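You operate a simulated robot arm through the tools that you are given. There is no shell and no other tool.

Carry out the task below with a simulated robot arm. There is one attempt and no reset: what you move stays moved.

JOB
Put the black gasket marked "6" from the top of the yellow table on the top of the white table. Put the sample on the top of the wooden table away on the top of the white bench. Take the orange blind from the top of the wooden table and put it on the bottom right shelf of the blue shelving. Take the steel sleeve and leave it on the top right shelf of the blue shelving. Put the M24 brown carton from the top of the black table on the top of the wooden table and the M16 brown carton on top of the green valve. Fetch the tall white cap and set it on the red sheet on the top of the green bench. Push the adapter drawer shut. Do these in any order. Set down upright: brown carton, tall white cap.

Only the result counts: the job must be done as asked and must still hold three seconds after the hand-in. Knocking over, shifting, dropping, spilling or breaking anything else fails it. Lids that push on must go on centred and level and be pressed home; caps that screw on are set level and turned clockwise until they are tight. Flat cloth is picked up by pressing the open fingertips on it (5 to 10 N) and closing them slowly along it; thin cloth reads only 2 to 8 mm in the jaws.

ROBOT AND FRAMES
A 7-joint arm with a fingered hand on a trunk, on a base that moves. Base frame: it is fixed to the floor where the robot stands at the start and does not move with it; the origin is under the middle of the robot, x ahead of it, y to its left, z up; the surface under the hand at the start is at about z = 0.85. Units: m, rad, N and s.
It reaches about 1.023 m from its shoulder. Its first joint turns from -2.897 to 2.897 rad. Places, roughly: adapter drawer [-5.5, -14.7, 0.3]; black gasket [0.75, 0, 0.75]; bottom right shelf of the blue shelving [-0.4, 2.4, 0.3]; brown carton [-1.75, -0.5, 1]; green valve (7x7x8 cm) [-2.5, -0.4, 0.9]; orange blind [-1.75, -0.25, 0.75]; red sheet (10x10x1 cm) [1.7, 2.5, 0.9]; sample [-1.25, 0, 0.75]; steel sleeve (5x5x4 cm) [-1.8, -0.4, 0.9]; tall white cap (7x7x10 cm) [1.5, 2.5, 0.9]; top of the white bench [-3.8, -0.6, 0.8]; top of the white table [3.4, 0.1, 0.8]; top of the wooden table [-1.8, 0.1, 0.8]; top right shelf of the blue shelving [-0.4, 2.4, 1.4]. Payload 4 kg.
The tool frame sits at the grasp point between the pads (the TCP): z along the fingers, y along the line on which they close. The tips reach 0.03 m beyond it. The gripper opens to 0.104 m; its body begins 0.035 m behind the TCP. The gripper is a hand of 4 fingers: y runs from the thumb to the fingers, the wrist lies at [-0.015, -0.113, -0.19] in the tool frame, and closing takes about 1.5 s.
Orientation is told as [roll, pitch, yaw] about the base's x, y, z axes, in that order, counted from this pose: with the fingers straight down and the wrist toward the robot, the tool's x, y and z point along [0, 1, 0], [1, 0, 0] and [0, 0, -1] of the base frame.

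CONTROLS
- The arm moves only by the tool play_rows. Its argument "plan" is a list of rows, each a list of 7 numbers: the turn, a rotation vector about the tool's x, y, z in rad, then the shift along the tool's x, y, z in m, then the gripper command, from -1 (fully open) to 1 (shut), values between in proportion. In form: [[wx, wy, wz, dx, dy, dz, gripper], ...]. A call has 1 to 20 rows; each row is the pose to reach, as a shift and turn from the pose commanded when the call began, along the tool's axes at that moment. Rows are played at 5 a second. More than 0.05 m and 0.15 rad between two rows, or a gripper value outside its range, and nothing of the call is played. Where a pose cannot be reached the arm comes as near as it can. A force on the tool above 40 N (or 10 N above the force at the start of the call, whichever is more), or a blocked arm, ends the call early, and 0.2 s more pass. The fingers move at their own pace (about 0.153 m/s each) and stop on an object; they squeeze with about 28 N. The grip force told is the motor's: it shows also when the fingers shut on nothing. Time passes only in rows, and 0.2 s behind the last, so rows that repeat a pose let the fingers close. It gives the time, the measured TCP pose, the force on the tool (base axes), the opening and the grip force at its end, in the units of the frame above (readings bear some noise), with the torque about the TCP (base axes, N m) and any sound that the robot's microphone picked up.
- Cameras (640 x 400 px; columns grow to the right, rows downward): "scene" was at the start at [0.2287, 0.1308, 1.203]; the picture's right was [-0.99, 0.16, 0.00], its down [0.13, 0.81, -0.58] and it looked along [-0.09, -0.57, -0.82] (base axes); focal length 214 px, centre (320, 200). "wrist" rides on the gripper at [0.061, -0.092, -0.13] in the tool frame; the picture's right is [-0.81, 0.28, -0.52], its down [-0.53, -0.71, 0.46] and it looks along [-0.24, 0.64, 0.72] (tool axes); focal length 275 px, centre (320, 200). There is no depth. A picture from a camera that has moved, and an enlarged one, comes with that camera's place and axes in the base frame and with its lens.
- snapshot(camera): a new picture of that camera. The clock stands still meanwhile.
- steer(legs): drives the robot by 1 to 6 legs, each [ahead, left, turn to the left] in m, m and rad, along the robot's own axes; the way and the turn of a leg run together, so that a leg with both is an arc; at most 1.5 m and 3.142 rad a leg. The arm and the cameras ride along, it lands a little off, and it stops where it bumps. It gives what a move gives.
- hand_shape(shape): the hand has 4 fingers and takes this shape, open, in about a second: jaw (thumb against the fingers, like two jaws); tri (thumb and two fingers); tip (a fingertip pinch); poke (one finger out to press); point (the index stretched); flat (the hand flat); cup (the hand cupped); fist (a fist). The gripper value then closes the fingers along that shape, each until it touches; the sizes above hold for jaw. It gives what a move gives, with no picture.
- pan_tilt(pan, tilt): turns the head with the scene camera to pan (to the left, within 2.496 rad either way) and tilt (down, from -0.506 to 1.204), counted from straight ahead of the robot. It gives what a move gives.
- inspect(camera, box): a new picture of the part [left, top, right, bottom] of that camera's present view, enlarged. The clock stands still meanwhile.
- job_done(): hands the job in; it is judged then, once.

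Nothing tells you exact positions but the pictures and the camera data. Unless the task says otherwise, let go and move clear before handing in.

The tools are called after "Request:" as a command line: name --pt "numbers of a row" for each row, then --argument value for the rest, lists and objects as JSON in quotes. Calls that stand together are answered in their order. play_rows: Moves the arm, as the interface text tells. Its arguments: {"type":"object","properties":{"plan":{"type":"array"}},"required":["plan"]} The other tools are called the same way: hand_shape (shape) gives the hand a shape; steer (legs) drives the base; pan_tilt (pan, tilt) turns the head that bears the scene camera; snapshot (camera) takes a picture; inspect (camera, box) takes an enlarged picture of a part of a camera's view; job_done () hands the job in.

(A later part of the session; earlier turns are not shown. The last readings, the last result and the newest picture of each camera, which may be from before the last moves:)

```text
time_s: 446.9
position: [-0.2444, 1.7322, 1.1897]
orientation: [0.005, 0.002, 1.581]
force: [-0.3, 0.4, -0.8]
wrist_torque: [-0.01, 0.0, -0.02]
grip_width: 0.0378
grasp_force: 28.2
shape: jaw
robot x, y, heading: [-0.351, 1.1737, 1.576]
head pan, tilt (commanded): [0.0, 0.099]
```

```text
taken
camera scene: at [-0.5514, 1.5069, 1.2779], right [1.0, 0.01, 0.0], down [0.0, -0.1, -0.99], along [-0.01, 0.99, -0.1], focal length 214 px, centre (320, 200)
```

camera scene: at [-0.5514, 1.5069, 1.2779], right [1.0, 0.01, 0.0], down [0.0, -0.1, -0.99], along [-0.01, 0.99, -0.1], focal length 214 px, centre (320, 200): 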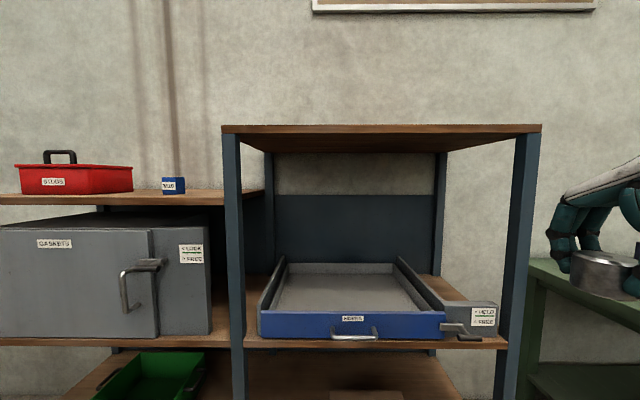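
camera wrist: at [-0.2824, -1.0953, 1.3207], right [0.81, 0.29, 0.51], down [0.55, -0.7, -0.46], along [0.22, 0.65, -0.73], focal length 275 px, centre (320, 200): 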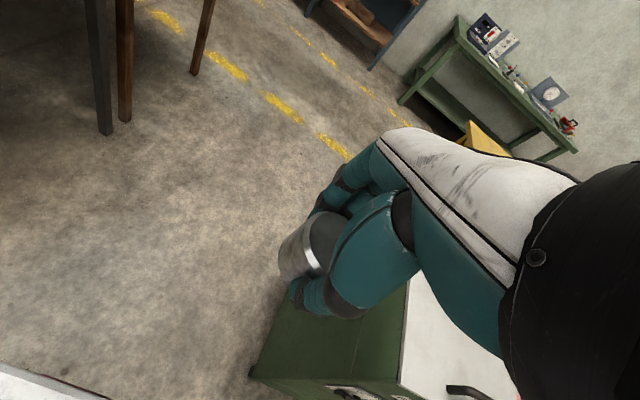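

The top right shelf board's upper face is at z≈1.43 (front edge y≈2.14). I raise the sleeve to z≈1.55 first, then drive closer.

Request:
play_rows --pt "0 0 0 0 0 -0.03 1" --pt "0 0 0 0 0 -0.06 1" --pt "0 0 0 0 0 -0.09 1" --pt "0 0 0 0 0 -0.12 1" --pt "0 0 0 0 0 -0.15 1" --pt "0 0 0 0 0 -0.18 1" --pt "0 0 0 0 0 -0.21 1" --pt "0 0 0 0 0 -0.24 1" --pt "0 0 0 0 0 -0.27 1" --pt "0 0 0 0 0 -0.3 1" --pt "0 0 0 0 0 -0.33 1" --pt "0 0 0 0 0 -0.36 1" --pt "0 0 0 0 0 -0.38 1" --pt "0 0 0 0 0 -0.38 1"

Request:
snapshot --camera "wrist"

```text
time_s: 449.9
position: [-0.2409, 1.7332, 1.5707]
orientation: [0.007, 0.0, 1.581]
force: [-0.2, 0.7, -0.7]
wrist_torque: [0.01, 0.0, 0.0]
grip_width: 0.0376
grasp_force: 27.8
shape: jaw
robot x, y, heading: [-0.3493, 1.1725, 1.583]
head pan, tilt (commanded): [0.0, 0.099]
```

```text
taken
camera wrist: at [-0.3004, 1.6421, 1.7017], right [0.81, 0.28, 0.51], down [0.54, -0.71, -0.46], along [0.23, 0.65, -0.73], focal length 275 px, centre (320, 200)
```

wrist: 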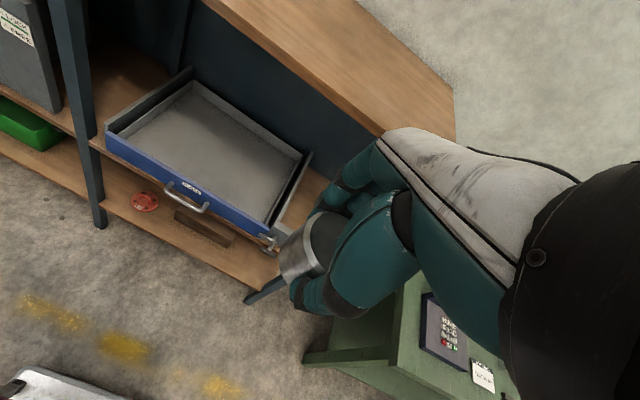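

The top board appears empty. I drive 0.45 m closer.

Request:
steer --legs '[[0.43, 0, 0]]'

Request:
snapshot --camera "wrist"

Request:
snapshot --camera "scene"

```text
time_s: 452.5
position: [-0.244, 2.1644, 1.5714]
orientation: [0.005, -0.001, 1.579]
force: [0.5, -0.4, -0.6]
wrist_torque: [-0.01, -0.02, 0.01]
grip_width: 0.0375
grasp_force: 28.2
shape: jaw
robot x, y, heading: [-0.3527, 1.604, 1.575]
head pan, tilt (commanded): [0.0, 0.099]
```

```text
taken
camera wrist: at [-0.3037, 2.0739, 1.7015], right [0.81, 0.28, 0.51], down [0.54, -0.71, -0.46], along [0.23, 0.65, -0.73], focal length 275 px, centre (320, 200)
```

wrist: 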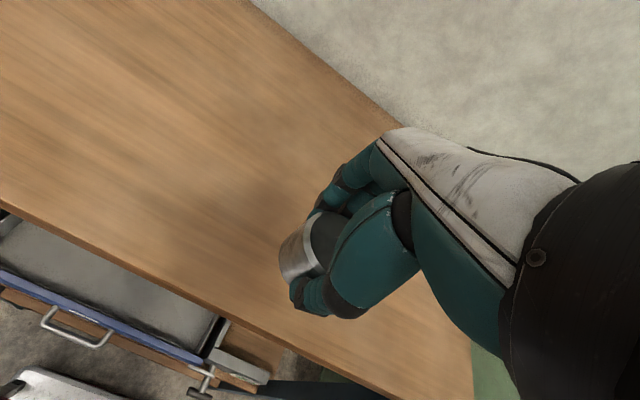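

```text
taken
camera scene: at [-0.5547, 1.9387, 1.2779], right [1.0, 0.01, 0.0], down [0.0, -0.1, -0.99], along [-0.01, 0.99, -0.1], focal length 214 px, centre (320, 200)
```

scene: 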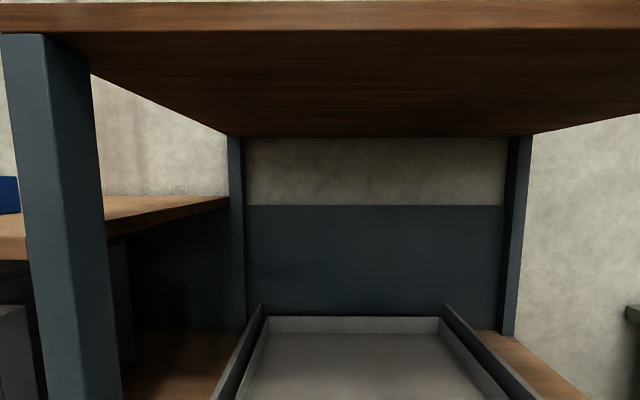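

The top board is empty. I move the sleeve inward and lower it.

Request:
play_rows --pt "0 0 0 0.02 0.025 0 1" --pt "0 0 0 0.04 0.05 0 1" --pt "0 0 0 0.06 0.075 0 1" --pt "0 0 0 0.08 0.1 0.01 1" --pt "0 0 0 0.08 0.11 0.035 1" --pt "0 0 0 0.08 0.11 0.06 1" --pt "0 0 0 0.08 0.11 0.08 1" --pt "0 0 0 0.08 0.11 0.09 1" --pt "0 0 0 0.08 0.11 0.09 1"

Request:
snapshot --camera "wrist"

```text
time_s: 454.5
position: [-0.325, 2.2728, 1.4811]
orientation: [0.006, 0.001, 1.578]
force: [0.0, 0.1, -1.1]
wrist_torque: [0.01, 0.01, 0.02]
grip_width: 0.0374
grasp_force: 27.5
shape: jaw
robot x, y, heading: [-0.3528, 1.6054, 1.577]
head pan, tilt (commanded): [0.0, 0.099]
```

```text
taken
camera wrist: at [-0.385, 2.1823, 1.6115], right [0.81, 0.28, 0.51], down [0.54, -0.71, -0.46], along [0.23, 0.65, -0.73], focal length 275 px, centre (320, 200)
```

wrist: 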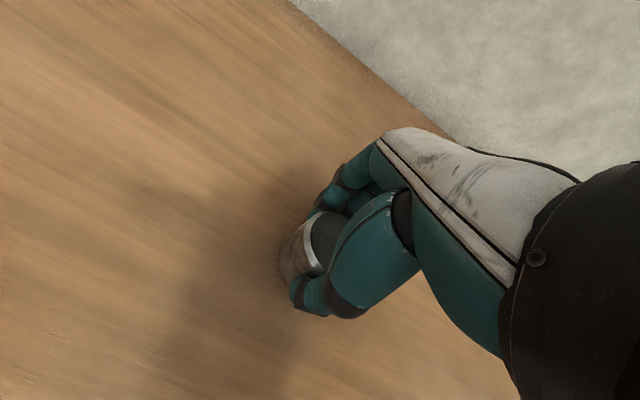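

I continue lowering in small steps to feel the contact.

Request:
play_rows --pt "0 0 0 0 0 0.004 1" --pt "0 0 0 0 0 0.008 1" --pt "0 0 0 0 0 0.011 1" --pt "0 0 0 0 0 0.011 1"

Request:
play_rows --pt "0 0 0 0 0 0.003 1" --pt "0 0 0 0 0 0.006 1" --pt "0 0 0 0 0 0.006 1"

```text
time_s: 455.5
position: [-0.3253, 2.274, 1.4702]
orientation: [0.006, 0.002, 1.579]
force: [-0.9, -0.9, 0.0]
wrist_torque: [0.01, 0.01, 0.01]
grip_width: 0.0375
grasp_force: 27.8
shape: jaw
robot x, y, heading: [-0.3513, 1.6038, 1.578]
head pan, tilt (commanded): [0.0, 0.099]
```

```text
time_s: 456.3
position: [-0.3254, 2.2721, 1.465]
orientation: [0.008, -0.006, 1.58]
force: [-0.5, 5.1, 38.0]
wrist_torque: [0.36, -0.04, 0.04]
grip_width: 0.0405
grasp_force: 27.8
shape: jaw
robot x, y, heading: [-0.3529, 1.603, 1.583]
head pan, tilt (commanded): [0.0, 0.099]
```

Contact is firm; I back off 3 mm and release gradually.

Request:
play_rows --pt "0 0 0 0 0 -0.002 1" --pt "0 0 0 0 0 -0.003 1" --pt "0 0 0 0 0 -0.003 0.8" --pt "0 0 0 0 0 -0.003 0.6" --pt "0 0 0 0 0 -0.003 0.4" --pt "0 0 0 0 0 -0.003 0.2" --pt "0 0 0 0 0 -0.003 0.0" --pt "0 0 0 0 0 -0.003 -0.2" --pt "0 0 0 0 0 -0.003 -0.5" --pt "0 0 0 0 0 -0.003 -1" --pt "0 0 0 0 0 -0.003 -1"

Request:
snapshot --camera "wrist"

```text
time_s: 458.7
position: [-0.3278, 2.2739, 1.4664]
orientation: [0.004, 0.0, 1.579]
force: [-0.2, 0.8, 1.1]
wrist_torque: [-0.01, 0.01, -0.04]
grip_width: 0.1037
grasp_force: 0.0
shape: jaw
robot x, y, heading: [-0.3532, 1.6048, 1.576]
head pan, tilt (commanded): [0.0, 0.099]
```

```text
taken
camera wrist: at [-0.3861, 2.1829, 1.5976], right [0.81, 0.28, 0.51], down [0.54, -0.71, -0.46], along [0.23, 0.65, -0.73], focal length 275 px, centre (320, 200)
```

wrist: 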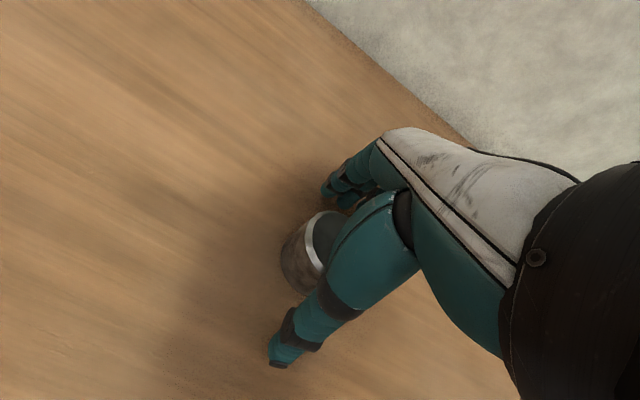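

The sleeve is released on the top shelf. I rise, then back away and look.

Request:
play_rows --pt "0 0 0 0 0 -0.015 -1" --pt "0 0 0 0 0 -0.035 -1" --pt "0 0 0 0 0 -0.06 -1" --pt "0 0 0 0 0 -0.09 -1" --pt "0 0 0 0 0 -0.12 -1" --pt "0 0 0 0 -0.02 -0.13 -1" --pt "0 0 0 0 -0.05 -0.13 -1" --pt "0 0 0 0 -0.05 -0.13 -1"

Request:
snapshot --camera "wrist"

Request:
steer --legs '[[-0.45, 0, 0]]'

Request:
snapshot --camera "scene"

```text
time_s: 460.5
position: [-0.3275, 2.2236, 1.5978]
orientation: [0.006, 0.001, 1.581]
force: [0.2, 1.0, 0.2]
wrist_torque: [-0.03, -0.02, 0.0]
grip_width: 0.1038
grasp_force: 0.0
shape: jaw
robot x, y, heading: [-0.3541, 1.6056, 1.58]
head pan, tilt (commanded): [0.0, 0.099]
```

```text
taken
camera wrist: at [-0.3861, 2.1327, 1.7291], right [0.81, 0.28, 0.51], down [0.54, -0.71, -0.46], along [0.23, 0.65, -0.73], focal length 275 px, centre (320, 200)
```

wrist: 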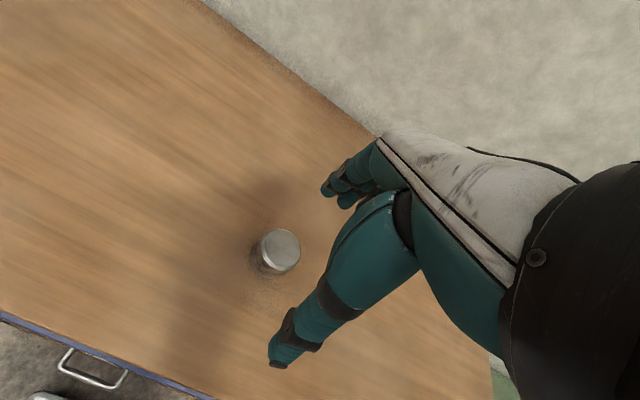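

```text
time_s: 463.3
position: [-0.3236, 1.762, 1.5984]
orientation: [0.004, 0.0, 1.581]
force: [-0.4, 1.0, -0.4]
wrist_torque: [0.01, 0.01, 0.0]
grip_width: 0.1039
grasp_force: 0.1
shape: jaw
robot x, y, heading: [-0.3517, 1.1452, 1.577]
head pan, tilt (commanded): [0.0, 0.099]
```

```text
taken
camera scene: at [-0.5511, 1.4768, 1.2779], right [1.0, 0.01, 0.0], down [0.0, -0.1, -0.99], along [-0.01, 0.99, -0.1], focal length 214 px, centre (320, 200)
```

scene: 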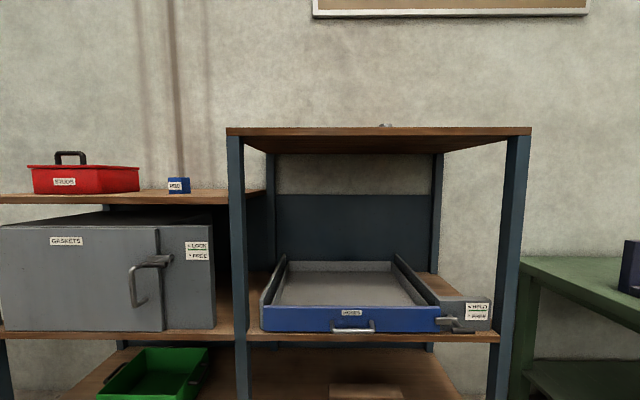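

Sleeve placed on the top right shelf. Now back through the passage in reverse to fetch carton M24.

Request:
play_rows --pt "0 0 0 0 0 0.04 -1" --pt "0 0 0 0 0 0.08 -1" --pt "0 0 0 0 0 0.12 -1" --pt "0 0 0 0 0 0.16 -1" --pt "0 0 0 0 -0.02 0.2 -1" --pt "0 0 0 0 -0.04 0.24 -1" --pt "0 0 0 0 -0.06 0.28 -1" --pt "0 0 0 0 -0.08 0.32 -1" --pt "0 0 0 0 -0.1 0.36 -1" --pt "0 0 0 0 -0.11 0.39 -1" --pt "0 0 0 0 -0.11 0.39 -1"

Request:
steer --legs '[[-1.4, 0, 0], [-1.3, 0, 0]]'

Request:
pan_tilt --pan 0.5 --tilt 0.6

Request:
snapshot --camera "scene"

```text
time_s: 465.7
position: [-0.3236, 1.6526, 1.2091]
orientation: [0.007, 0.001, 1.582]
force: [-0.1, -0.1, 0.9]
wrist_torque: [0.01, -0.03, -0.02]
grip_width: 0.1042
grasp_force: 0.0
shape: jaw
robot x, y, heading: [-0.3495, 1.1461, 1.58]
head pan, tilt (commanded): [0.0, 0.099]
```

```text
time_s: 478.7
position: [-0.3098, -1.0354, 1.2096]
orientation: [0.005, 0.0, 1.579]
force: [0.8, -0.5, -0.4]
wrist_torque: [0.0, -0.01, -0.04]
grip_width: 0.1036
grasp_force: 0.0
shape: jaw
robot x, y, heading: [-0.3391, -1.5437, 1.581]
head pan, tilt (commanded): [0.0, 0.099]
```

```text
time_s: 479.7
position: [-0.3102, -1.0357, 1.2101]
orientation: [0.007, -0.001, 1.581]
force: [0.0, 0.4, -1.0]
wrist_torque: [-0.04, 0.01, 0.01]
grip_width: 0.1041
grasp_force: 0.1
shape: jaw
robot x, y, heading: [-0.3379, -1.5459, 1.581]
head pan, tilt (commanded): [0.499, 0.6]
```

```text
taken
camera scene: at [-0.5798, -1.225, 1.2319], right [0.87, 0.48, 0.0], down [0.27, -0.49, -0.83], along [-0.4, 0.72, -0.56], focal length 214 px, centre (320, 200)
```

scene: 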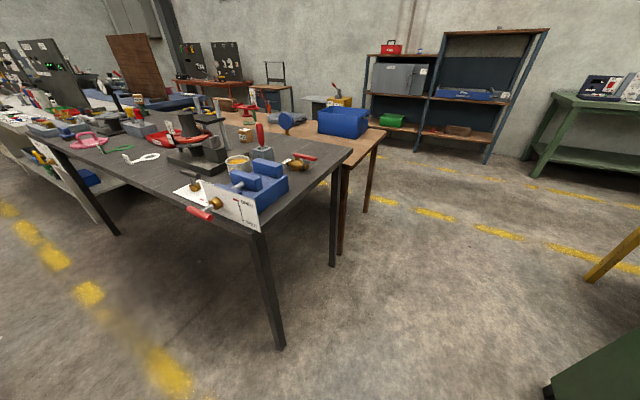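

I slide west again to reach M24.

Request:
steer --legs '[[0, 0.75, 0], [0, 0.75, 0], [0.14, 0, 0]]'

Request:
pan_tilt --pan 0 --tilt 0.6

Request:
snapshot --camera "scene"

Request:
inspect --camera "scene" --box '[300, 130, 460, 250]'

```text
time_s: 488.3
position: [-1.8153, -0.9195, 1.2084]
orientation: [0.007, 0.001, 1.592]
force: [-0.5, -0.4, 0.4]
wrist_torque: [0.01, 0.0, 0.06]
grip_width: 0.1039
grasp_force: 0.2
shape: jaw
robot x, y, heading: [-1.8338, -1.4298, 1.587]
head pan, tilt (commanded): [0.499, 0.6]
```

```text
time_s: 489.2
position: [-1.8146, -0.9191, 1.209]
orientation: [0.007, -0.001, 1.593]
force: [-0.8, 0.1, -0.4]
wrist_torque: [-0.03, 0.0, 0.04]
grip_width: 0.1037
grasp_force: 0.1
shape: jaw
robot x, y, heading: [-1.8361, -1.4284, 1.592]
head pan, tilt (commanded): [0.0, 0.6]
```

```text
taken
camera scene: at [-2.0401, -1.1011, 1.2318], right [1.0, 0.02, 0.0], down [0.01, -0.56, -0.83], along [-0.02, 0.82, -0.56], focal length 214 px, centre (320, 200)
```

scene: 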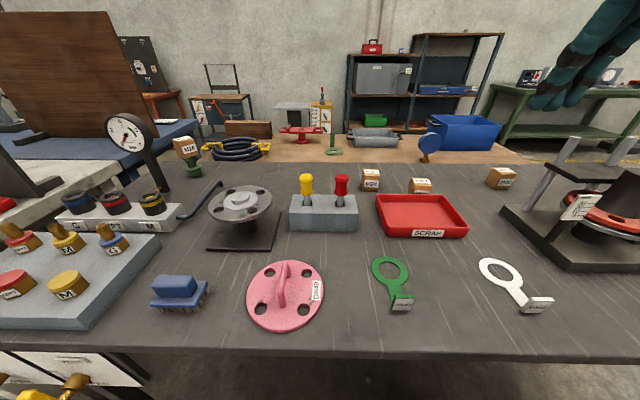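

```text
3.33 times, centred on (380, 190) of scene
camera zoom: at [-2.0401, -1.1011, 1.2318], right [1.0, 0.02, 0.0], down [0.01, -0.56, -0.83], along [-0.02, 0.82, -0.56], focal length 715 px, centre (120, 233)
```

zoom: 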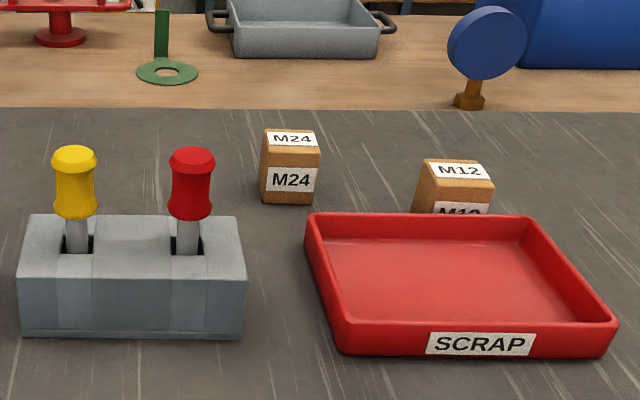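

M16 still stands on the valve. M24 is at (−1.889, −0.476). I hover above it.

Request:
play_rows --pt "0 0 0 0.006 0.04 0 -1" --pt "0 0 0 0.012 0.08 0 -1" --pt "0 0 0 0.018 0.12 0 -1" --pt "0 0 0 0.024 0.16 0 -1" --pt "0 0 0 0.03 0.2 0 -1" --pt "0 0 0 0.036 0.24 0 -1" --pt "0 0 0 0.042 0.28 0.005 -1" --pt "0 0 0 0.048 0.315 0.02 -1" --pt "0 0 0 0.054 0.35 0.04 -1" --pt "0 0 0 0.06 0.385 0.06 -1" --pt "0 0 0 0.0645 0.42 0.08 -1" --pt "0 0 0 0.0645 0.4446 0.1 -1" --pt "0 0 0 0.0645 0.4446 0.13 -1" --pt "0 0 0 0.0645 0.4446 0.15 -1" --pt "0 0 0 0.0645 0.4446 0.15 -1"

Request:
snapshot --camera "wrist"

Request:
inspect --camera "wrist" --box '[170, 230, 330, 380]'

```text
time_s: 492.4
position: [-1.8898, -0.4745, 1.0589]
orientation: [0.006, 0.001, 1.592]
force: [0.2, -0.8, -0.5]
wrist_torque: [0.02, 0.01, 0.02]
grip_width: 0.1034
grasp_force: 0.0
shape: jaw
robot x, y, heading: [-1.8327, -1.4253, 1.591]
head pan, tilt (commanded): [0.0, 0.6]
```

```text
taken
camera wrist: at [-1.9483, -0.5665, 1.1892], right [0.81, 0.29, 0.51], down [0.55, -0.7, -0.46], along [0.23, 0.65, -0.73], focal length 275 px, centre (320, 200)
```

wrist: 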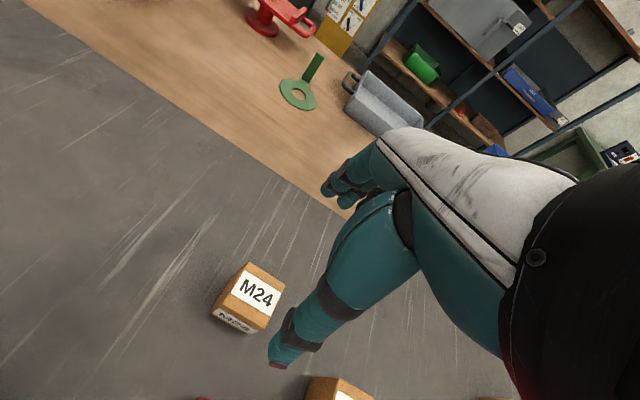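

```text
2.67 times, centred on (250, 305) of wrist
camera zoom: at [-1.9483, -0.5665, 1.1892], right [0.81, 0.29, 0.51], down [0.55, -0.7, -0.46], along [0.23, 0.65, -0.73], focal length 734 px, centre (507, -80)
```

zoom: 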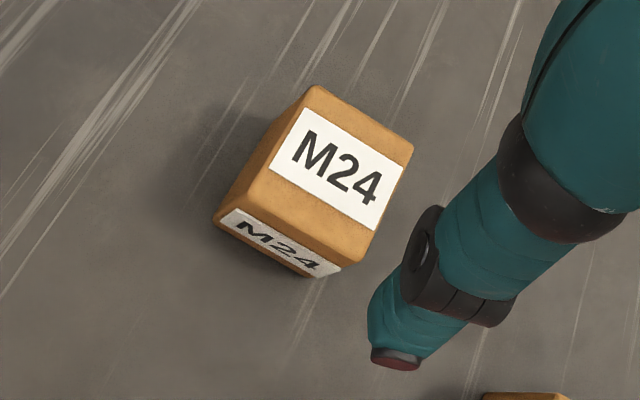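

M24 confirmed; I descend and grip it.

Request:
play_rows --pt "0 0 0.02 -0.0015 -0.001 0.03 -1" --pt "0 0 0.045 -0.003 -0.0013 0.07 -1" --pt "0 0 0.045 -0.003 -0.0013 0.11 -1" --pt "0 0 0.045 -0.003 -0.0013 0.14 -1" --pt "0 0 0.045 -0.003 -0.0013 0.16 -1" --pt "0 0 0.045 -0.003 -0.0013 0.16 -0.6" --pt "0 0 0.045 -0.003 -0.0013 0.16 -0.3" --pt "0 0 0.045 -0.003 -0.0013 0.16 0" --pt "0 0 0.045 -0.003 -0.0013 0.16 0.3" --pt "0 0 0.045 -0.003 -0.0013 0.16 0.6" --pt "0 0 0.045 -0.003 -0.0013 0.16 1" --pt "0 0 0.045 -0.003 -0.0013 0.16 1" --pt "0 0 0.045 -0.003 -0.0013 0.16 1"

Request:
play_rows --pt "0 0 0 0 0 -0.015 1" --pt "0 0 0 0 0 -0.035 1" --pt "0 0 0 0 0 -0.06 1" --pt "0 0 0 0 0 -0.09 1" --pt "0 0 0 0 0 -0.13 1" --pt "0 0 0 0 0 -0.17 1" --pt "0 0 0 0 0 -0.21 1" --pt "0 0 0 0 0 -0.25 1" --pt "0 0 0 0 0 -0.25 1"

Request:
snapshot --camera "wrist"

```text
time_s: 495.2
position: [-1.8881, -0.4771, 0.8991]
orientation: [0.005, -0.001, 1.547]
force: [-0.4, -0.7, -0.3]
wrist_torque: [0.02, 0.04, 0.02]
grip_width: 0.0435
grasp_force: 28.0
shape: jaw
robot x, y, heading: [-1.8348, -1.4285, 1.59]
head pan, tilt (commanded): [0.0, 0.6]
```

```text
time_s: 497.2
position: [-1.8849, -0.4781, 1.1491]
orientation: [0.005, -0.001, 1.548]
force: [-0.2, 0.0, -2.5]
wrist_torque: [-0.02, 0.03, 0.01]
grip_width: 0.0437
grasp_force: 27.9
shape: jaw
robot x, y, heading: [-1.8337, -1.43, 1.593]
head pan, tilt (commanded): [0.0, 0.6]
```

```text
taken
camera wrist: at [-1.9472, -0.5674, 1.2789], right [0.82, 0.26, 0.51], down [0.51, -0.73, -0.46], along [0.25, 0.64, -0.73], focal length 275 px, centre (320, 200)
```

wrist: 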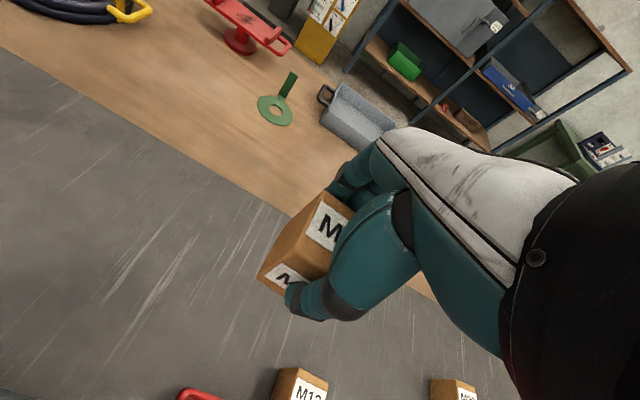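

M24 is held. I retract and drive to the passage to place it on the wooden table's east end.

Request:
play_rows --pt "0 0 0 0 -0.02 -0.01 1" --pt "0 0 0 0 -0.05 -0.02 1" --pt "0 0 0 0 -0.08 -0.03 1" --pt "0 0 0 0 -0.11 -0.03 1" --pt "0 0 0 0 -0.14 -0.03 1" --pt "0 0 0 0 -0.17 -0.03 1" --pt "0 0 0 0 -0.2 -0.03 1" --pt "0 0 0 0 -0.24 -0.03 1" --pt "0 0 0 0 -0.28 -0.03 1" --pt "0 0 0 0 -0.32 -0.03 1" --pt "0 0 0 0 -0.36 -0.03 1" --pt "0 0 0 0 -0.4 -0.03 1" --pt "0 0 0 0 -0.42 -0.03 1" --pt "0 0 0 0 -0.42 -0.03 1"

Request:
steer --legs '[[-0.12, 0, 0], [0, -0.8, 0], [0, -0.75, 0]]'

Request:
snapshot --camera "wrist"

Request:
snapshot --camera "scene"

```text
time_s: 500.2
position: [-1.8948, -0.8984, 1.1798]
orientation: [0.005, 0.001, 1.546]
force: [-0.6, 0.0, -3.2]
wrist_torque: [-0.03, 0.0, 0.01]
grip_width: 0.0439
grasp_force: 28.3
shape: jaw
robot x, y, heading: [-1.8362, -1.4283, 1.589]
head pan, tilt (commanded): [0.0, 0.6]
```

```text
time_s: 509.1
position: [-0.342, -0.9875, 1.18]
orientation: [0.005, 0.002, 1.553]
force: [-0.4, 0.9, -4.4]
wrist_torque: [-0.01, -0.01, 0.01]
grip_width: 0.0436
grasp_force: 27.8
shape: jaw
robot x, y, heading: [-0.2717, -1.5204, 1.596]
head pan, tilt (commanded): [0.0, 0.6]
```

```text
taken
camera wrist: at [-0.4052, -1.0769, 1.3103], right [0.82, 0.26, 0.51], down [0.52, -0.72, -0.46], along [0.25, 0.64, -0.73], focal length 275 px, centre (320, 200)
```

wrist: 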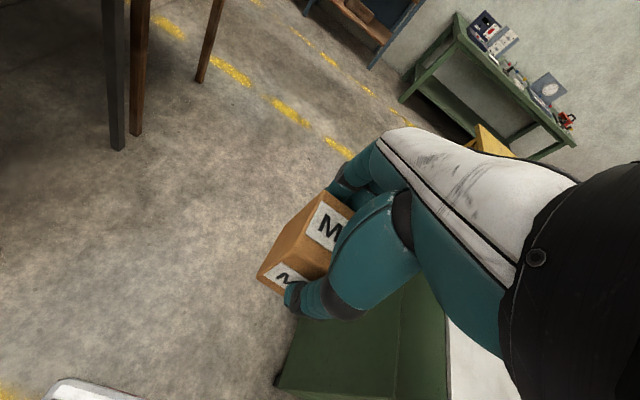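

```text
taken
camera scene: at [-0.4854, -1.1924, 1.2318], right [1.0, 0.03, 0.0], down [0.01, -0.56, -0.82], along [-0.02, 0.82, -0.57], focal length 214 px, centre (320, 200)
```

scene: 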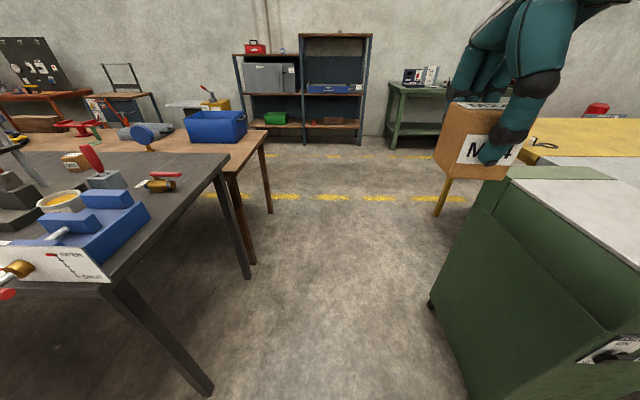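

I drive north into the passage and turn left to face the wooden table's east end.

Request:
steer --legs '[[1.45, 0, 0], [0, -0.06, 0], [0, 0, 1.55]]'

Request:
pan_tilt --pan 0 --tilt 0.6

Request:
snapshot --camera "scene"

Request:
snapshot --camera "wrist"

```text
time_s: 520.5
position: [-0.786, -0.1342, 1.1792]
orientation: [0.005, 0.001, 3.093]
force: [0.3, 0.0, -3.6]
wrist_torque: [-0.01, 0.03, -0.05]
grip_width: 0.0433
grasp_force: 28.1
shape: jaw
robot x, y, heading: [-0.2562, -0.0831, 3.135]
head pan, tilt (commanded): [0.0, 0.6]
```

```text
time_s: 521.1
position: [-0.7852, -0.1341, 1.1796]
orientation: [0.007, 0.002, 3.095]
force: [0.8, 0.3, -2.3]
wrist_torque: [0.02, 0.0, -0.01]
grip_width: 0.0435
grasp_force: 27.8
shape: jaw
robot x, y, heading: [-0.2558, -0.0863, 3.134]
head pan, tilt (commanded): [0.0, 0.6]
```

```text
taken
camera scene: at [-0.5819, -0.2813, 1.2318], right [0.0, 1.0, 0.0], down [0.57, 0.0, -0.82], along [-0.82, 0.0, -0.57], focal length 214 px, centre (320, 200)
```

scene: 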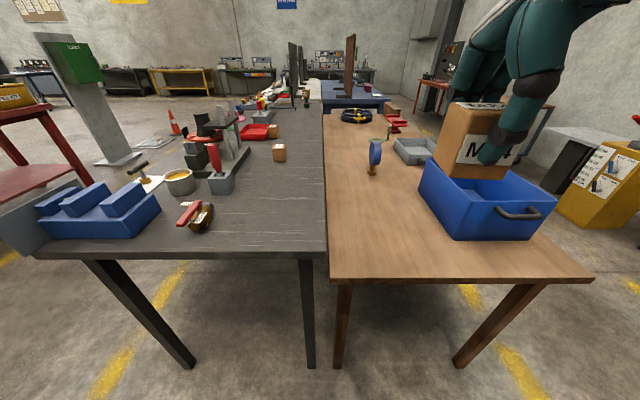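

```text
taken
camera wrist: at [-0.6965, -0.198, 1.3102], right [-0.24, 0.83, 0.51], down [0.74, 0.5, -0.46], along [-0.63, 0.27, -0.73], focal length 275 px, centre (320, 200)
```

wrist: 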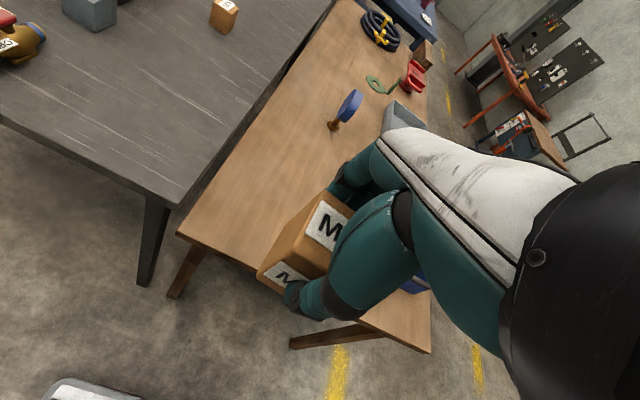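

The wooden table's east end is free at about (−1.08, −0.08). I move the carton over it and lower to a hover.

Request:
play_rows --pt "0 0 0 -0.005 0.035 0 1" --pt "0 0 0 -0.01 0.07 0 1" --pt "0 0 0 -0.015 0.105 0 1" --pt "0 0 0 -0.02 0.14 0 1" --pt "0 0 0 -0.025 0.175 0.01 1" --pt "0 0 0 -0.03 0.21 0.03 1" --pt "0 0 0 -0.035 0.24 0.06 1" --pt "0 0 0 -0.04 0.27 0.09 1" --pt "0 0 0 -0.04 0.297 0.12 1" --pt "0 0 0 -0.04 0.297 0.16 1" --pt "0 0 0 -0.04 0.297 0.2 1" --pt "0 0 0 -0.04 0.297 0.24 1" --pt "0 0 0 -0.04 0.297 0.28 1" --pt "0 0 0 -0.04 0.297 0.31 1" --pt "0 0 0 -0.04 0.297 0.32 1" --pt "0 0 0 -0.04 0.297 0.32 1"

Request:
snapshot --camera "scene"

Request:
snapshot --camera "wrist"

```text
time_s: 524.5
position: [-1.0804, -0.0831, 0.8587]
orientation: [0.005, 0.0, 3.095]
force: [0.4, -1.1, -2.7]
wrist_torque: [-0.02, -0.01, -0.01]
grip_width: 0.0433
grasp_force: 27.9
shape: jaw
robot x, y, heading: [-0.2562, -0.082, 3.138]
head pan, tilt (commanded): [0.0, 0.6]
```

```text
taken
camera scene: at [-0.582, -0.2814, 1.2317], right [0.0, 1.0, 0.0], down [0.57, 0.0, -0.82], along [-0.82, 0.0, -0.57], focal length 214 px, centre (320, 200)
```

scene: 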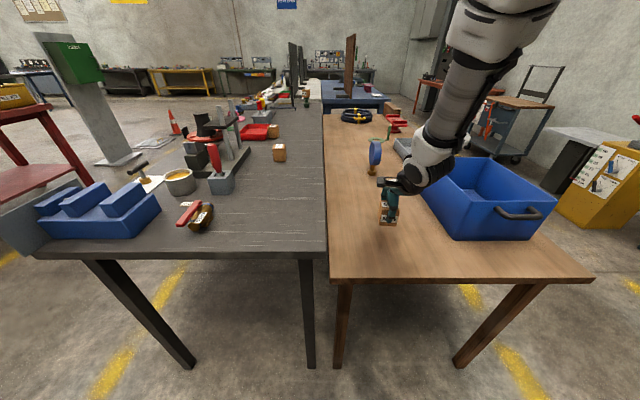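

```text
taken
camera wrist: at [-0.9923, -0.1463, 0.9906], right [-0.24, 0.83, 0.51], down [0.74, 0.5, -0.46], along [-0.63, 0.27, -0.73], focal length 275 px, centre (320, 200)
```

wrist: 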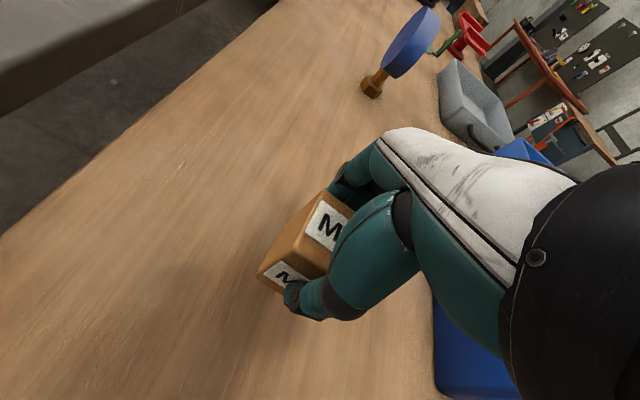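

I lower the carton to the table in steps.

Request:
play_rows --pt "0 0 0 0 0 0.012 1" --pt "0 0 0 0 0 0.024 1" --pt "0 0 0 0 0 0.034 1" --pt "0 0 0 0 0 0.038 1" --pt "0 0 0 0 0 0.038 1"

Request:
play_rows --pt "0 0 0 0 0 0.003 1" --pt "0 0 0 0 0 0.006 1" --pt "0 0 0 0 0 0.006 1"

```text
time_s: 525.7
position: [-1.0806, -0.0847, 0.822]
orientation: [0.006, 0.001, 3.096]
force: [0.4, 0.2, -2.3]
wrist_torque: [-0.03, 0.03, -0.01]
grip_width: 0.0437
grasp_force: 28.3
shape: jaw
robot x, y, heading: [-0.2542, -0.0828, 3.138]
head pan, tilt (commanded): [0.0, 0.6]
```

```text
time_s: 526.5
position: [-1.0808, -0.0828, 0.8143]
orientation: [0.007, 0.002, 3.093]
force: [-0.1, 0.6, -3.6]
wrist_torque: [-0.01, 0.01, 0.0]
grip_width: 0.0433
grasp_force: 28.3
shape: jaw
robot x, y, heading: [-0.2566, -0.0825, 3.137]
head pan, tilt (commanded): [0.0, 0.6]
```

Request:
play_rows --pt "0 0 0 0 0 0.002 1" --pt "0 0 0 0 0 0.004 1" --pt "0 0 0 0 0 0.004 1"

Request:
snapshot --camera "wrist"

```text
time_s: 527.3
position: [-1.08, -0.0828, 0.8113]
orientation: [0.005, -0.001, 3.095]
force: [0.0, -0.2, -3.6]
wrist_torque: [0.03, 0.0, 0.01]
grip_width: 0.0433
grasp_force: 27.8
shape: jaw
robot x, y, heading: [-0.2508, -0.0844, 3.137]
head pan, tilt (commanded): [0.0, 0.6]
```

```text
taken
camera wrist: at [-0.9915, -0.1466, 0.9423], right [-0.24, 0.83, 0.51], down [0.74, 0.5, -0.46], along [-0.63, 0.27, -0.73], focal length 275 px, centre (320, 200)
```

wrist: 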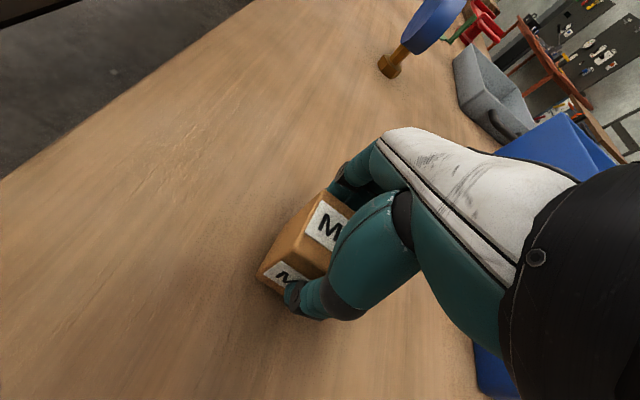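

Still not in contact; I continue with 2 mm steps.

Request:
play_rows --pt "0 0 0 0 0 0.002 1" --pt "0 0 0 0 0 0.004 1" --pt "0 0 0 0 0 0.004 1"

Request:
play_rows --pt "0 0 0 0 0 0.002 1" --pt "0 0 0 0 0 0.003 1" --pt "0 0 0 0 0 0.003 1"

```text
time_s: 528.1
position: [-1.0806, -0.0837, 0.8075]
orientation: [0.005, 0.0, 3.094]
force: [0.0, 0.5, -3.3]
wrist_torque: [-0.02, 0.01, 0.02]
grip_width: 0.0434
grasp_force: 27.7
shape: jaw
robot x, y, heading: [-0.2528, -0.0865, 3.137]
head pan, tilt (commanded): [0.0, 0.6]
```

```text
time_s: 528.9
position: [-1.0793, -0.0826, 0.8029]
orientation: [0.004, 0.0, 3.096]
force: [-0.4, 0.7, -3.2]
wrist_torque: [0.01, 0.0, -0.01]
grip_width: 0.0432
grasp_force: 28.1
shape: jaw
robot x, y, heading: [-0.2549, -0.0831, 3.136]
head pan, tilt (commanded): [0.0, 0.6]
```

No contact yet at z 0.803; the table must be a bit lower. I continue carefully.

Request:
play_rows --pt "0 0 0 0 0 0.002 1" --pt "0 0 0 0 0 0.004 1" --pt "0 0 0 0 0 0.004 1"

Request:
play_rows --pt "0 0 0 0 0 0.002 1" --pt "0 0 0 0 0 0.004 1" --pt "0 0 0 0 0 0.004 1"

```text
time_s: 529.7
position: [-1.0803, -0.0828, 0.7999]
orientation: [0.004, -0.001, 3.096]
force: [0.7, 0.2, -2.9]
wrist_torque: [0.0, 0.01, 0.01]
grip_width: 0.0431
grasp_force: 27.9
shape: jaw
robot x, y, heading: [-0.2532, -0.0809, 3.139]
head pan, tilt (commanded): [0.0, 0.6]
```

```text
time_s: 530.5
position: [-1.0806, -0.0841, 0.7985]
orientation: [0.008, -0.005, 3.095]
force: [0.6, 0.3, 27.2]
wrist_torque: [0.03, -0.06, 0.04]
grip_width: 0.0446
grasp_force: 28.4
shape: jaw
robot x, y, heading: [-0.2562, -0.0815, 3.137]
head pan, tilt (commanded): [0.0, 0.6]
```

Contact at z≈0.799. I ease 2 mm and release.

Request:
play_rows --pt "0 0 0 0 0 -0.0025 1" --pt "0 0 0 0 0 -0.0025 0.8" --pt "0 0 0 0 0 -0.0025 0.5" --pt "0 0 0 0 0 -0.0025 0.2" --pt "0 0 0 0 0 -0.0025 0.0" --pt "0 0 0 0 0 -0.0025 -0.2" --pt "0 0 0 0 0 -0.0025 -0.5" --pt "0 0 0 0 0 -0.0025 -0.8" --pt "0 0 0 0 0 -0.0025 -0.8" --pt "0 0 0 0 0 -0.02 -0.8" --pt "0 0 0 0 0 -0.05 -0.8" --pt "0 0 0 0 0 -0.09 -0.8" --pt "0 0 0 0 0 -0.13 -1" --pt "0 0 0 0 0 -0.17 -1" --pt "0 0 0 0 0 -0.21 -1" --pt "0 0 0 0 0 -0.25 -1" --pt "0 0 0 0 0 -0.29 -1" --pt "0 0 0 0 0 -0.33 -1" --pt "0 0 0 0 0 -0.37 -1"

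Request:
snapshot --camera "wrist"

Request:
snapshot --camera "scene"

```text
time_s: 534.5
position: [-1.0784, -0.084, 1.1669]
orientation: [0.006, 0.003, 3.095]
force: [-0.3, -0.2, -0.9]
wrist_torque: [-0.03, -0.04, -0.01]
grip_width: 0.1037
grasp_force: 0.1
shape: jaw
robot x, y, heading: [-0.2504, -0.0832, 3.136]
head pan, tilt (commanded): [0.0, 0.6]
```

```text
taken
camera wrist: at [-0.9901, -0.1459, 1.2982], right [-0.24, 0.82, 0.51], down [0.74, 0.5, -0.46], along [-0.63, 0.27, -0.73], focal length 275 px, centre (320, 200)
```

wrist: 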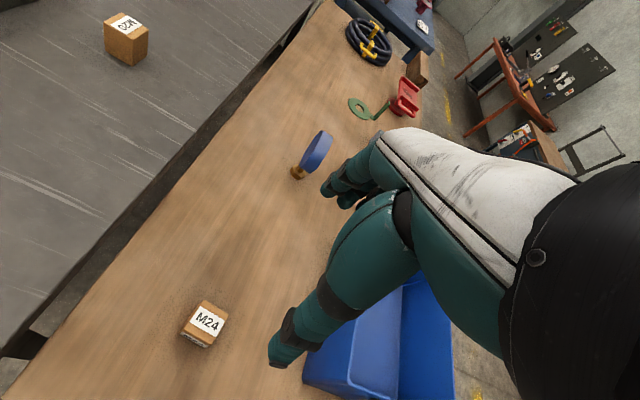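

```text
taken
camera scene: at [-0.582, -0.2814, 1.2317], right [0.0, 1.0, 0.0], down [0.57, 0.0, -0.82], along [-0.82, 0.0, -0.57], focal length 214 px, centre (320, 200)
```

scene: 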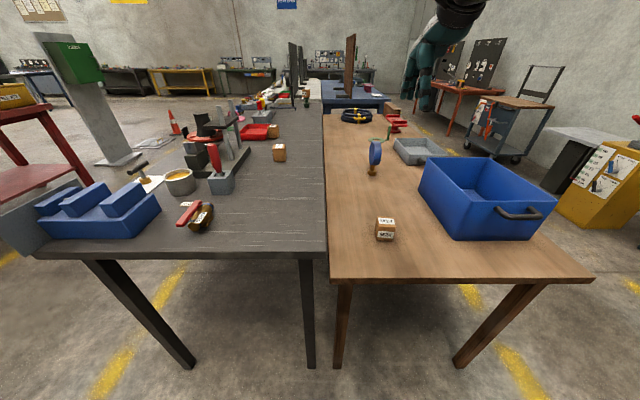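

M24 stands upright on the wooden table. Last task: the adapter drawer far to the south-west at about (−5.5, −14.7, 0.3). I retract the arm and head out to the south.

Request:
play_rows --pt "0 0 0 0 -0.04 0 -1" --pt "0 0 0 0 -0.08 0 -1" --pt "0 0 0 0 -0.12 0 -1" --pt "0 0 0 0 -0.16 0 -1" --pt "0 0 0 0 -0.2 0 -1" --pt "0 0 0 0 -0.24 0 -1" --pt "0 0 0 0 -0.28 0 -1" --pt "0 0 0 0 -0.32 0 -1" --pt "0 0 0 0 -0.34 0 -1"

Request:
steer --legs '[[0, 0, 1.57], [0.75, -0.05, 0], [0.75, 0, 0], [0, 0, -1.57]]'

Request:
pan_tilt --pan 0.9 --tilt 0.2

Request:
snapshot --camera "scene"

Request:
pan_tilt --pan 0.1 --tilt 0.2

Request:
snapshot --camera "scene"

```text
time_s: 536.5
position: [-0.7413, -0.0989, 1.1662]
orientation: [0.005, 0.001, 3.095]
force: [-0.3, -0.1, -0.9]
wrist_torque: [0.01, -0.03, 0.02]
grip_width: 0.1037
grasp_force: 0.0
shape: jaw
robot x, y, heading: [-0.2558, -0.087, 3.137]
head pan, tilt (commanded): [0.0, 0.6]
```

```text
time_s: 551.9
position: [-0.8135, -1.581, 1.1665]
orientation: [0.006, 0.001, 3.057]
force: [-0.7, 0.4, 0.4]
wrist_torque: [0.0, -0.02, 0.02]
grip_width: 0.1035
grasp_force: 0.1
shape: jaw
robot x, y, heading: [-0.3292, -1.584, 3.096]
head pan, tilt (commanded): [0.0, 0.6]
```

```text
time_s: 553.1
position: [-0.815, -1.5802, 1.167]
orientation: [0.006, -0.001, 3.058]
force: [-0.2, 0.7, -0.1]
wrist_torque: [0.01, 0.03, -0.01]
grip_width: 0.1038
grasp_force: 0.1
shape: jaw
robot x, y, heading: [-0.3265, -1.5809, 3.101]
head pan, tilt (commanded): [0.901, 0.201]
```

```text
taken
camera scene: at [-0.6334, -1.844, 1.2685], right [-0.76, 0.65, 0.0], down [0.13, 0.15, -0.98], along [-0.64, -0.74, -0.2], focal length 214 px, centre (320, 200)
```

scene: 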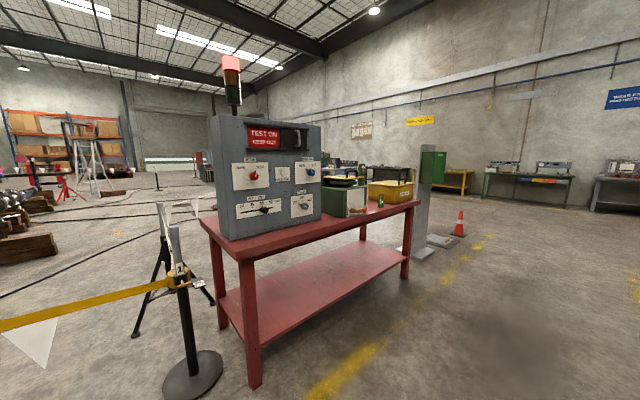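

```text
time_s: 554.2
position: [-0.8124, -1.5796, 1.1676]
orientation: [0.006, 0.0, 3.059]
force: [-0.3, 0.6, 0.9]
wrist_torque: [0.03, 0.01, 0.0]
grip_width: 0.1036
grasp_force: 0.1
shape: jaw
robot x, y, heading: [-0.3257, -1.5851, 3.101]
head pan, tilt (commanded): [0.099, 0.201]
```

```text
taken
camera scene: at [-0.6656, -1.779, 1.2686], right [-0.06, 1.0, 0.0], down [0.2, 0.01, -0.98], along [-0.98, -0.06, -0.2], focal length 214 px, centre (320, 200)
```

scene: 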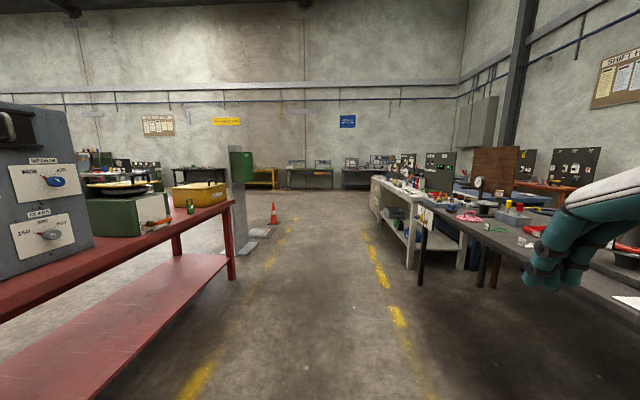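

The red table blocks the direct way south; there is open floor further west. I drive west along the aisle to x≈−4.8 and look south.

Request:
steer --legs '[[0, 0, 0.04], [1.5, 0, 0], [1.5, 0, 0], [1.4, 0, 0]]'

Request:
pan_tilt --pan 1.4 --tilt 0.2

Request:
snapshot --camera "scene"

Request:
pan_tilt --pan 0.5 --tilt 0.2

Request:
snapshot --camera "scene"

```text
time_s: 575.8
position: [-5.2348, -1.7075, 1.1678]
orientation: [0.006, 0.0, -3.132]
force: [-0.6, -0.1, -0.1]
wrist_torque: [0.0, 0.0, 0.04]
grip_width: 0.1035
grasp_force: 0.0
shape: jaw
robot x, y, heading: [-4.7486, -1.6687, -3.09]
head pan, tilt (commanded): [0.099, 0.201]
```

```text
time_s: 577.2
position: [-5.2342, -1.708, 1.1677]
orientation: [0.005, 0.0, -3.133]
force: [0.1, -0.1, 0.1]
wrist_torque: [-0.03, -0.01, 0.05]
grip_width: 0.1036
grasp_force: 0.0
shape: jaw
robot x, y, heading: [-4.7513, -1.6693, -3.089]
head pan, tilt (commanded): [1.4, 0.201]
```

```text
taken
camera scene: at [-4.9877, -1.9693, 1.2686], right [-0.99, 0.12, 0.0], down [0.02, 0.2, -0.98], along [-0.12, -0.97, -0.2], focal length 214 px, centre (320, 200)
```

scene: 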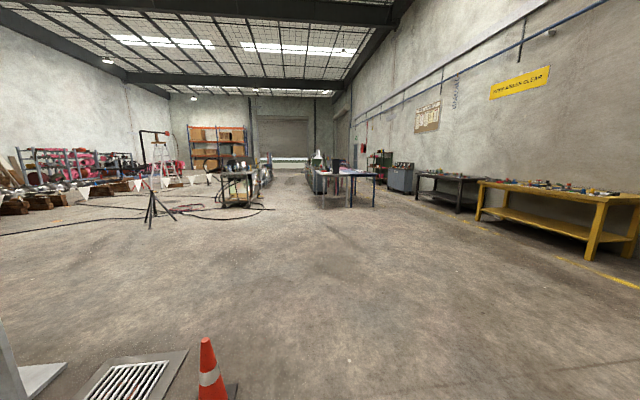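

```text
time_s: 578.4
position: [-5.2343, -1.7079, 1.1671]
orientation: [0.005, -0.001, -3.132]
force: [0.3, 0.6, -0.8]
wrist_torque: [0.0, 0.02, 0.04]
grip_width: 0.1038
grasp_force: 0.0
shape: jaw
robot x, y, heading: [-4.7488, -1.6667, -3.093]
head pan, tilt (commanded): [0.499, 0.201]
```

```text
taken
camera scene: at [-5.056, -1.9257, 1.2686], right [-0.53, 0.85, 0.0], down [0.17, 0.1, -0.98], along [-0.83, -0.51, -0.2], focal length 214 px, centre (320, 200)
```

scene: 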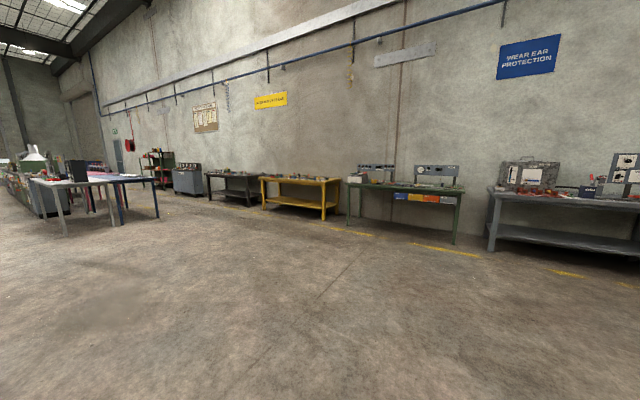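

There's open floor to the south. The drawer should be around column 302 in the first view; I zoom there.

Request:
pan_tilt --pan 1.4 --tilt 0.1

Request:
inspect --camera "scene" --box '[200, 120, 400, 240]'

Request:
inspect --camera "scene" --box '[270, 150, 350, 210]'

```text
time_s: 579.6
position: [-5.2344, -1.7083, 1.1665]
orientation: [0.004, 0.0, -3.134]
force: [-0.7, 0.0, 1.0]
wrist_torque: [-0.02, 0.01, 0.0]
grip_width: 0.104
grasp_force: 0.1
shape: jaw
robot x, y, heading: [-4.7469, -1.67, -3.087]
head pan, tilt (commanded): [1.4, 0.099]
```

```text
3.20 times, centred on (300, 180) of scene
camera zoom: at [-4.9876, -1.9682, 1.2779], right [-0.99, 0.12, 0.0], down [0.01, 0.1, -0.99], along [-0.12, -0.99, -0.1], focal length 686 px, centre (384, 264)
```

zoom: 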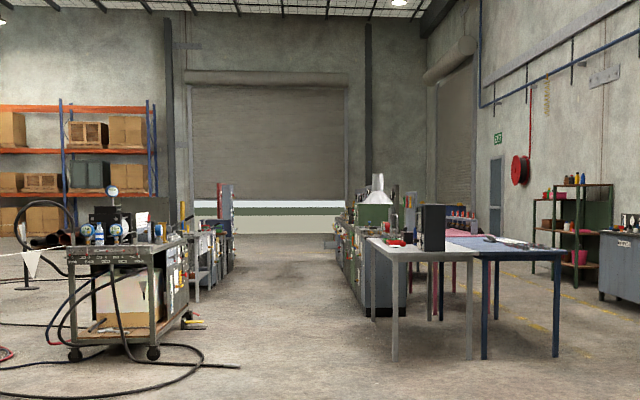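

```text
6.67 times, centred on (310, 180) of scene
camera zoom: at [-4.9876, -1.9682, 1.2779], right [-0.99, 0.12, 0.0], down [0.01, 0.1, -0.99], along [-0.12, -0.99, -0.1], focal length 1430 px, centre (387, 333)
```

zoom: 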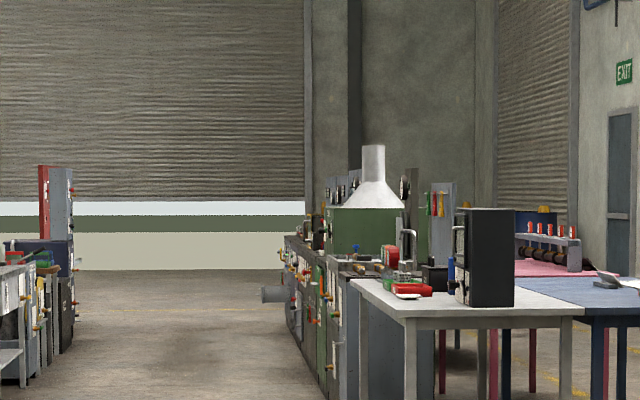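

I spot the open drawer: a grey box sticking out east from the west row of cabinets at about (−5.5, −14.7). I drive south along x≈−5.1, past the cone, between the hose and the white table.

Request:
steer --legs '[[0.4, 0, 0], [0, 0, 1.517], [1.5, 0, 0], [1.5, 0, 0]]'

Request:
pan_tilt --pan 0 --tilt 0.3

Request:
snapshot --camera "scene"

```text
time_s: 599.9
position: [-5.1071, -5.18, 1.1681]
orientation: [0.006, 0.0, -1.604]
force: [0.3, 0.3, 0.7]
wrist_torque: [-0.01, -0.02, -0.03]
grip_width: 0.1037
grasp_force: 0.1
shape: jaw
robot x, y, heading: [-5.1237, -4.6933, -1.566]
head pan, tilt (commanded): [1.4, 0.099]
```

```text
time_s: 601.4
position: [-5.1053, -5.1793, 1.1672]
orientation: [0.004, -0.001, -1.606]
force: [0.4, 1.3, 0.4]
wrist_torque: [0.03, 0.0, 0.01]
grip_width: 0.1035
grasp_force: 0.1
shape: jaw
robot x, y, heading: [-5.1258, -4.6892, -1.562]
head pan, tilt (commanded): [0.0, 0.3]
```

```text
taken
camera scene: at [-4.9213, -5.0207, 1.2593], right [-1.0, -0.01, 0.0], down [0.0, 0.3, -0.96], along [0.01, -0.96, -0.3], focal length 214 px, centre (320, 200)
```

scene: 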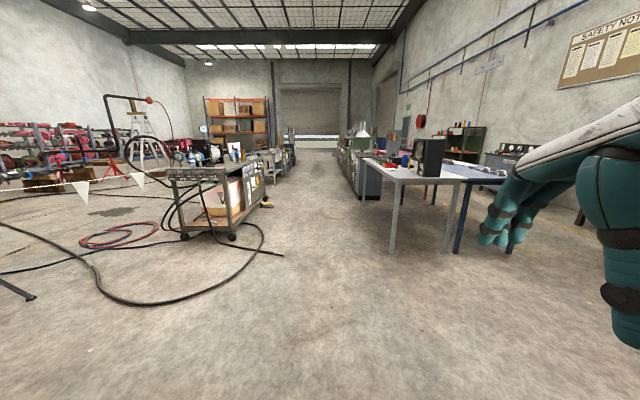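

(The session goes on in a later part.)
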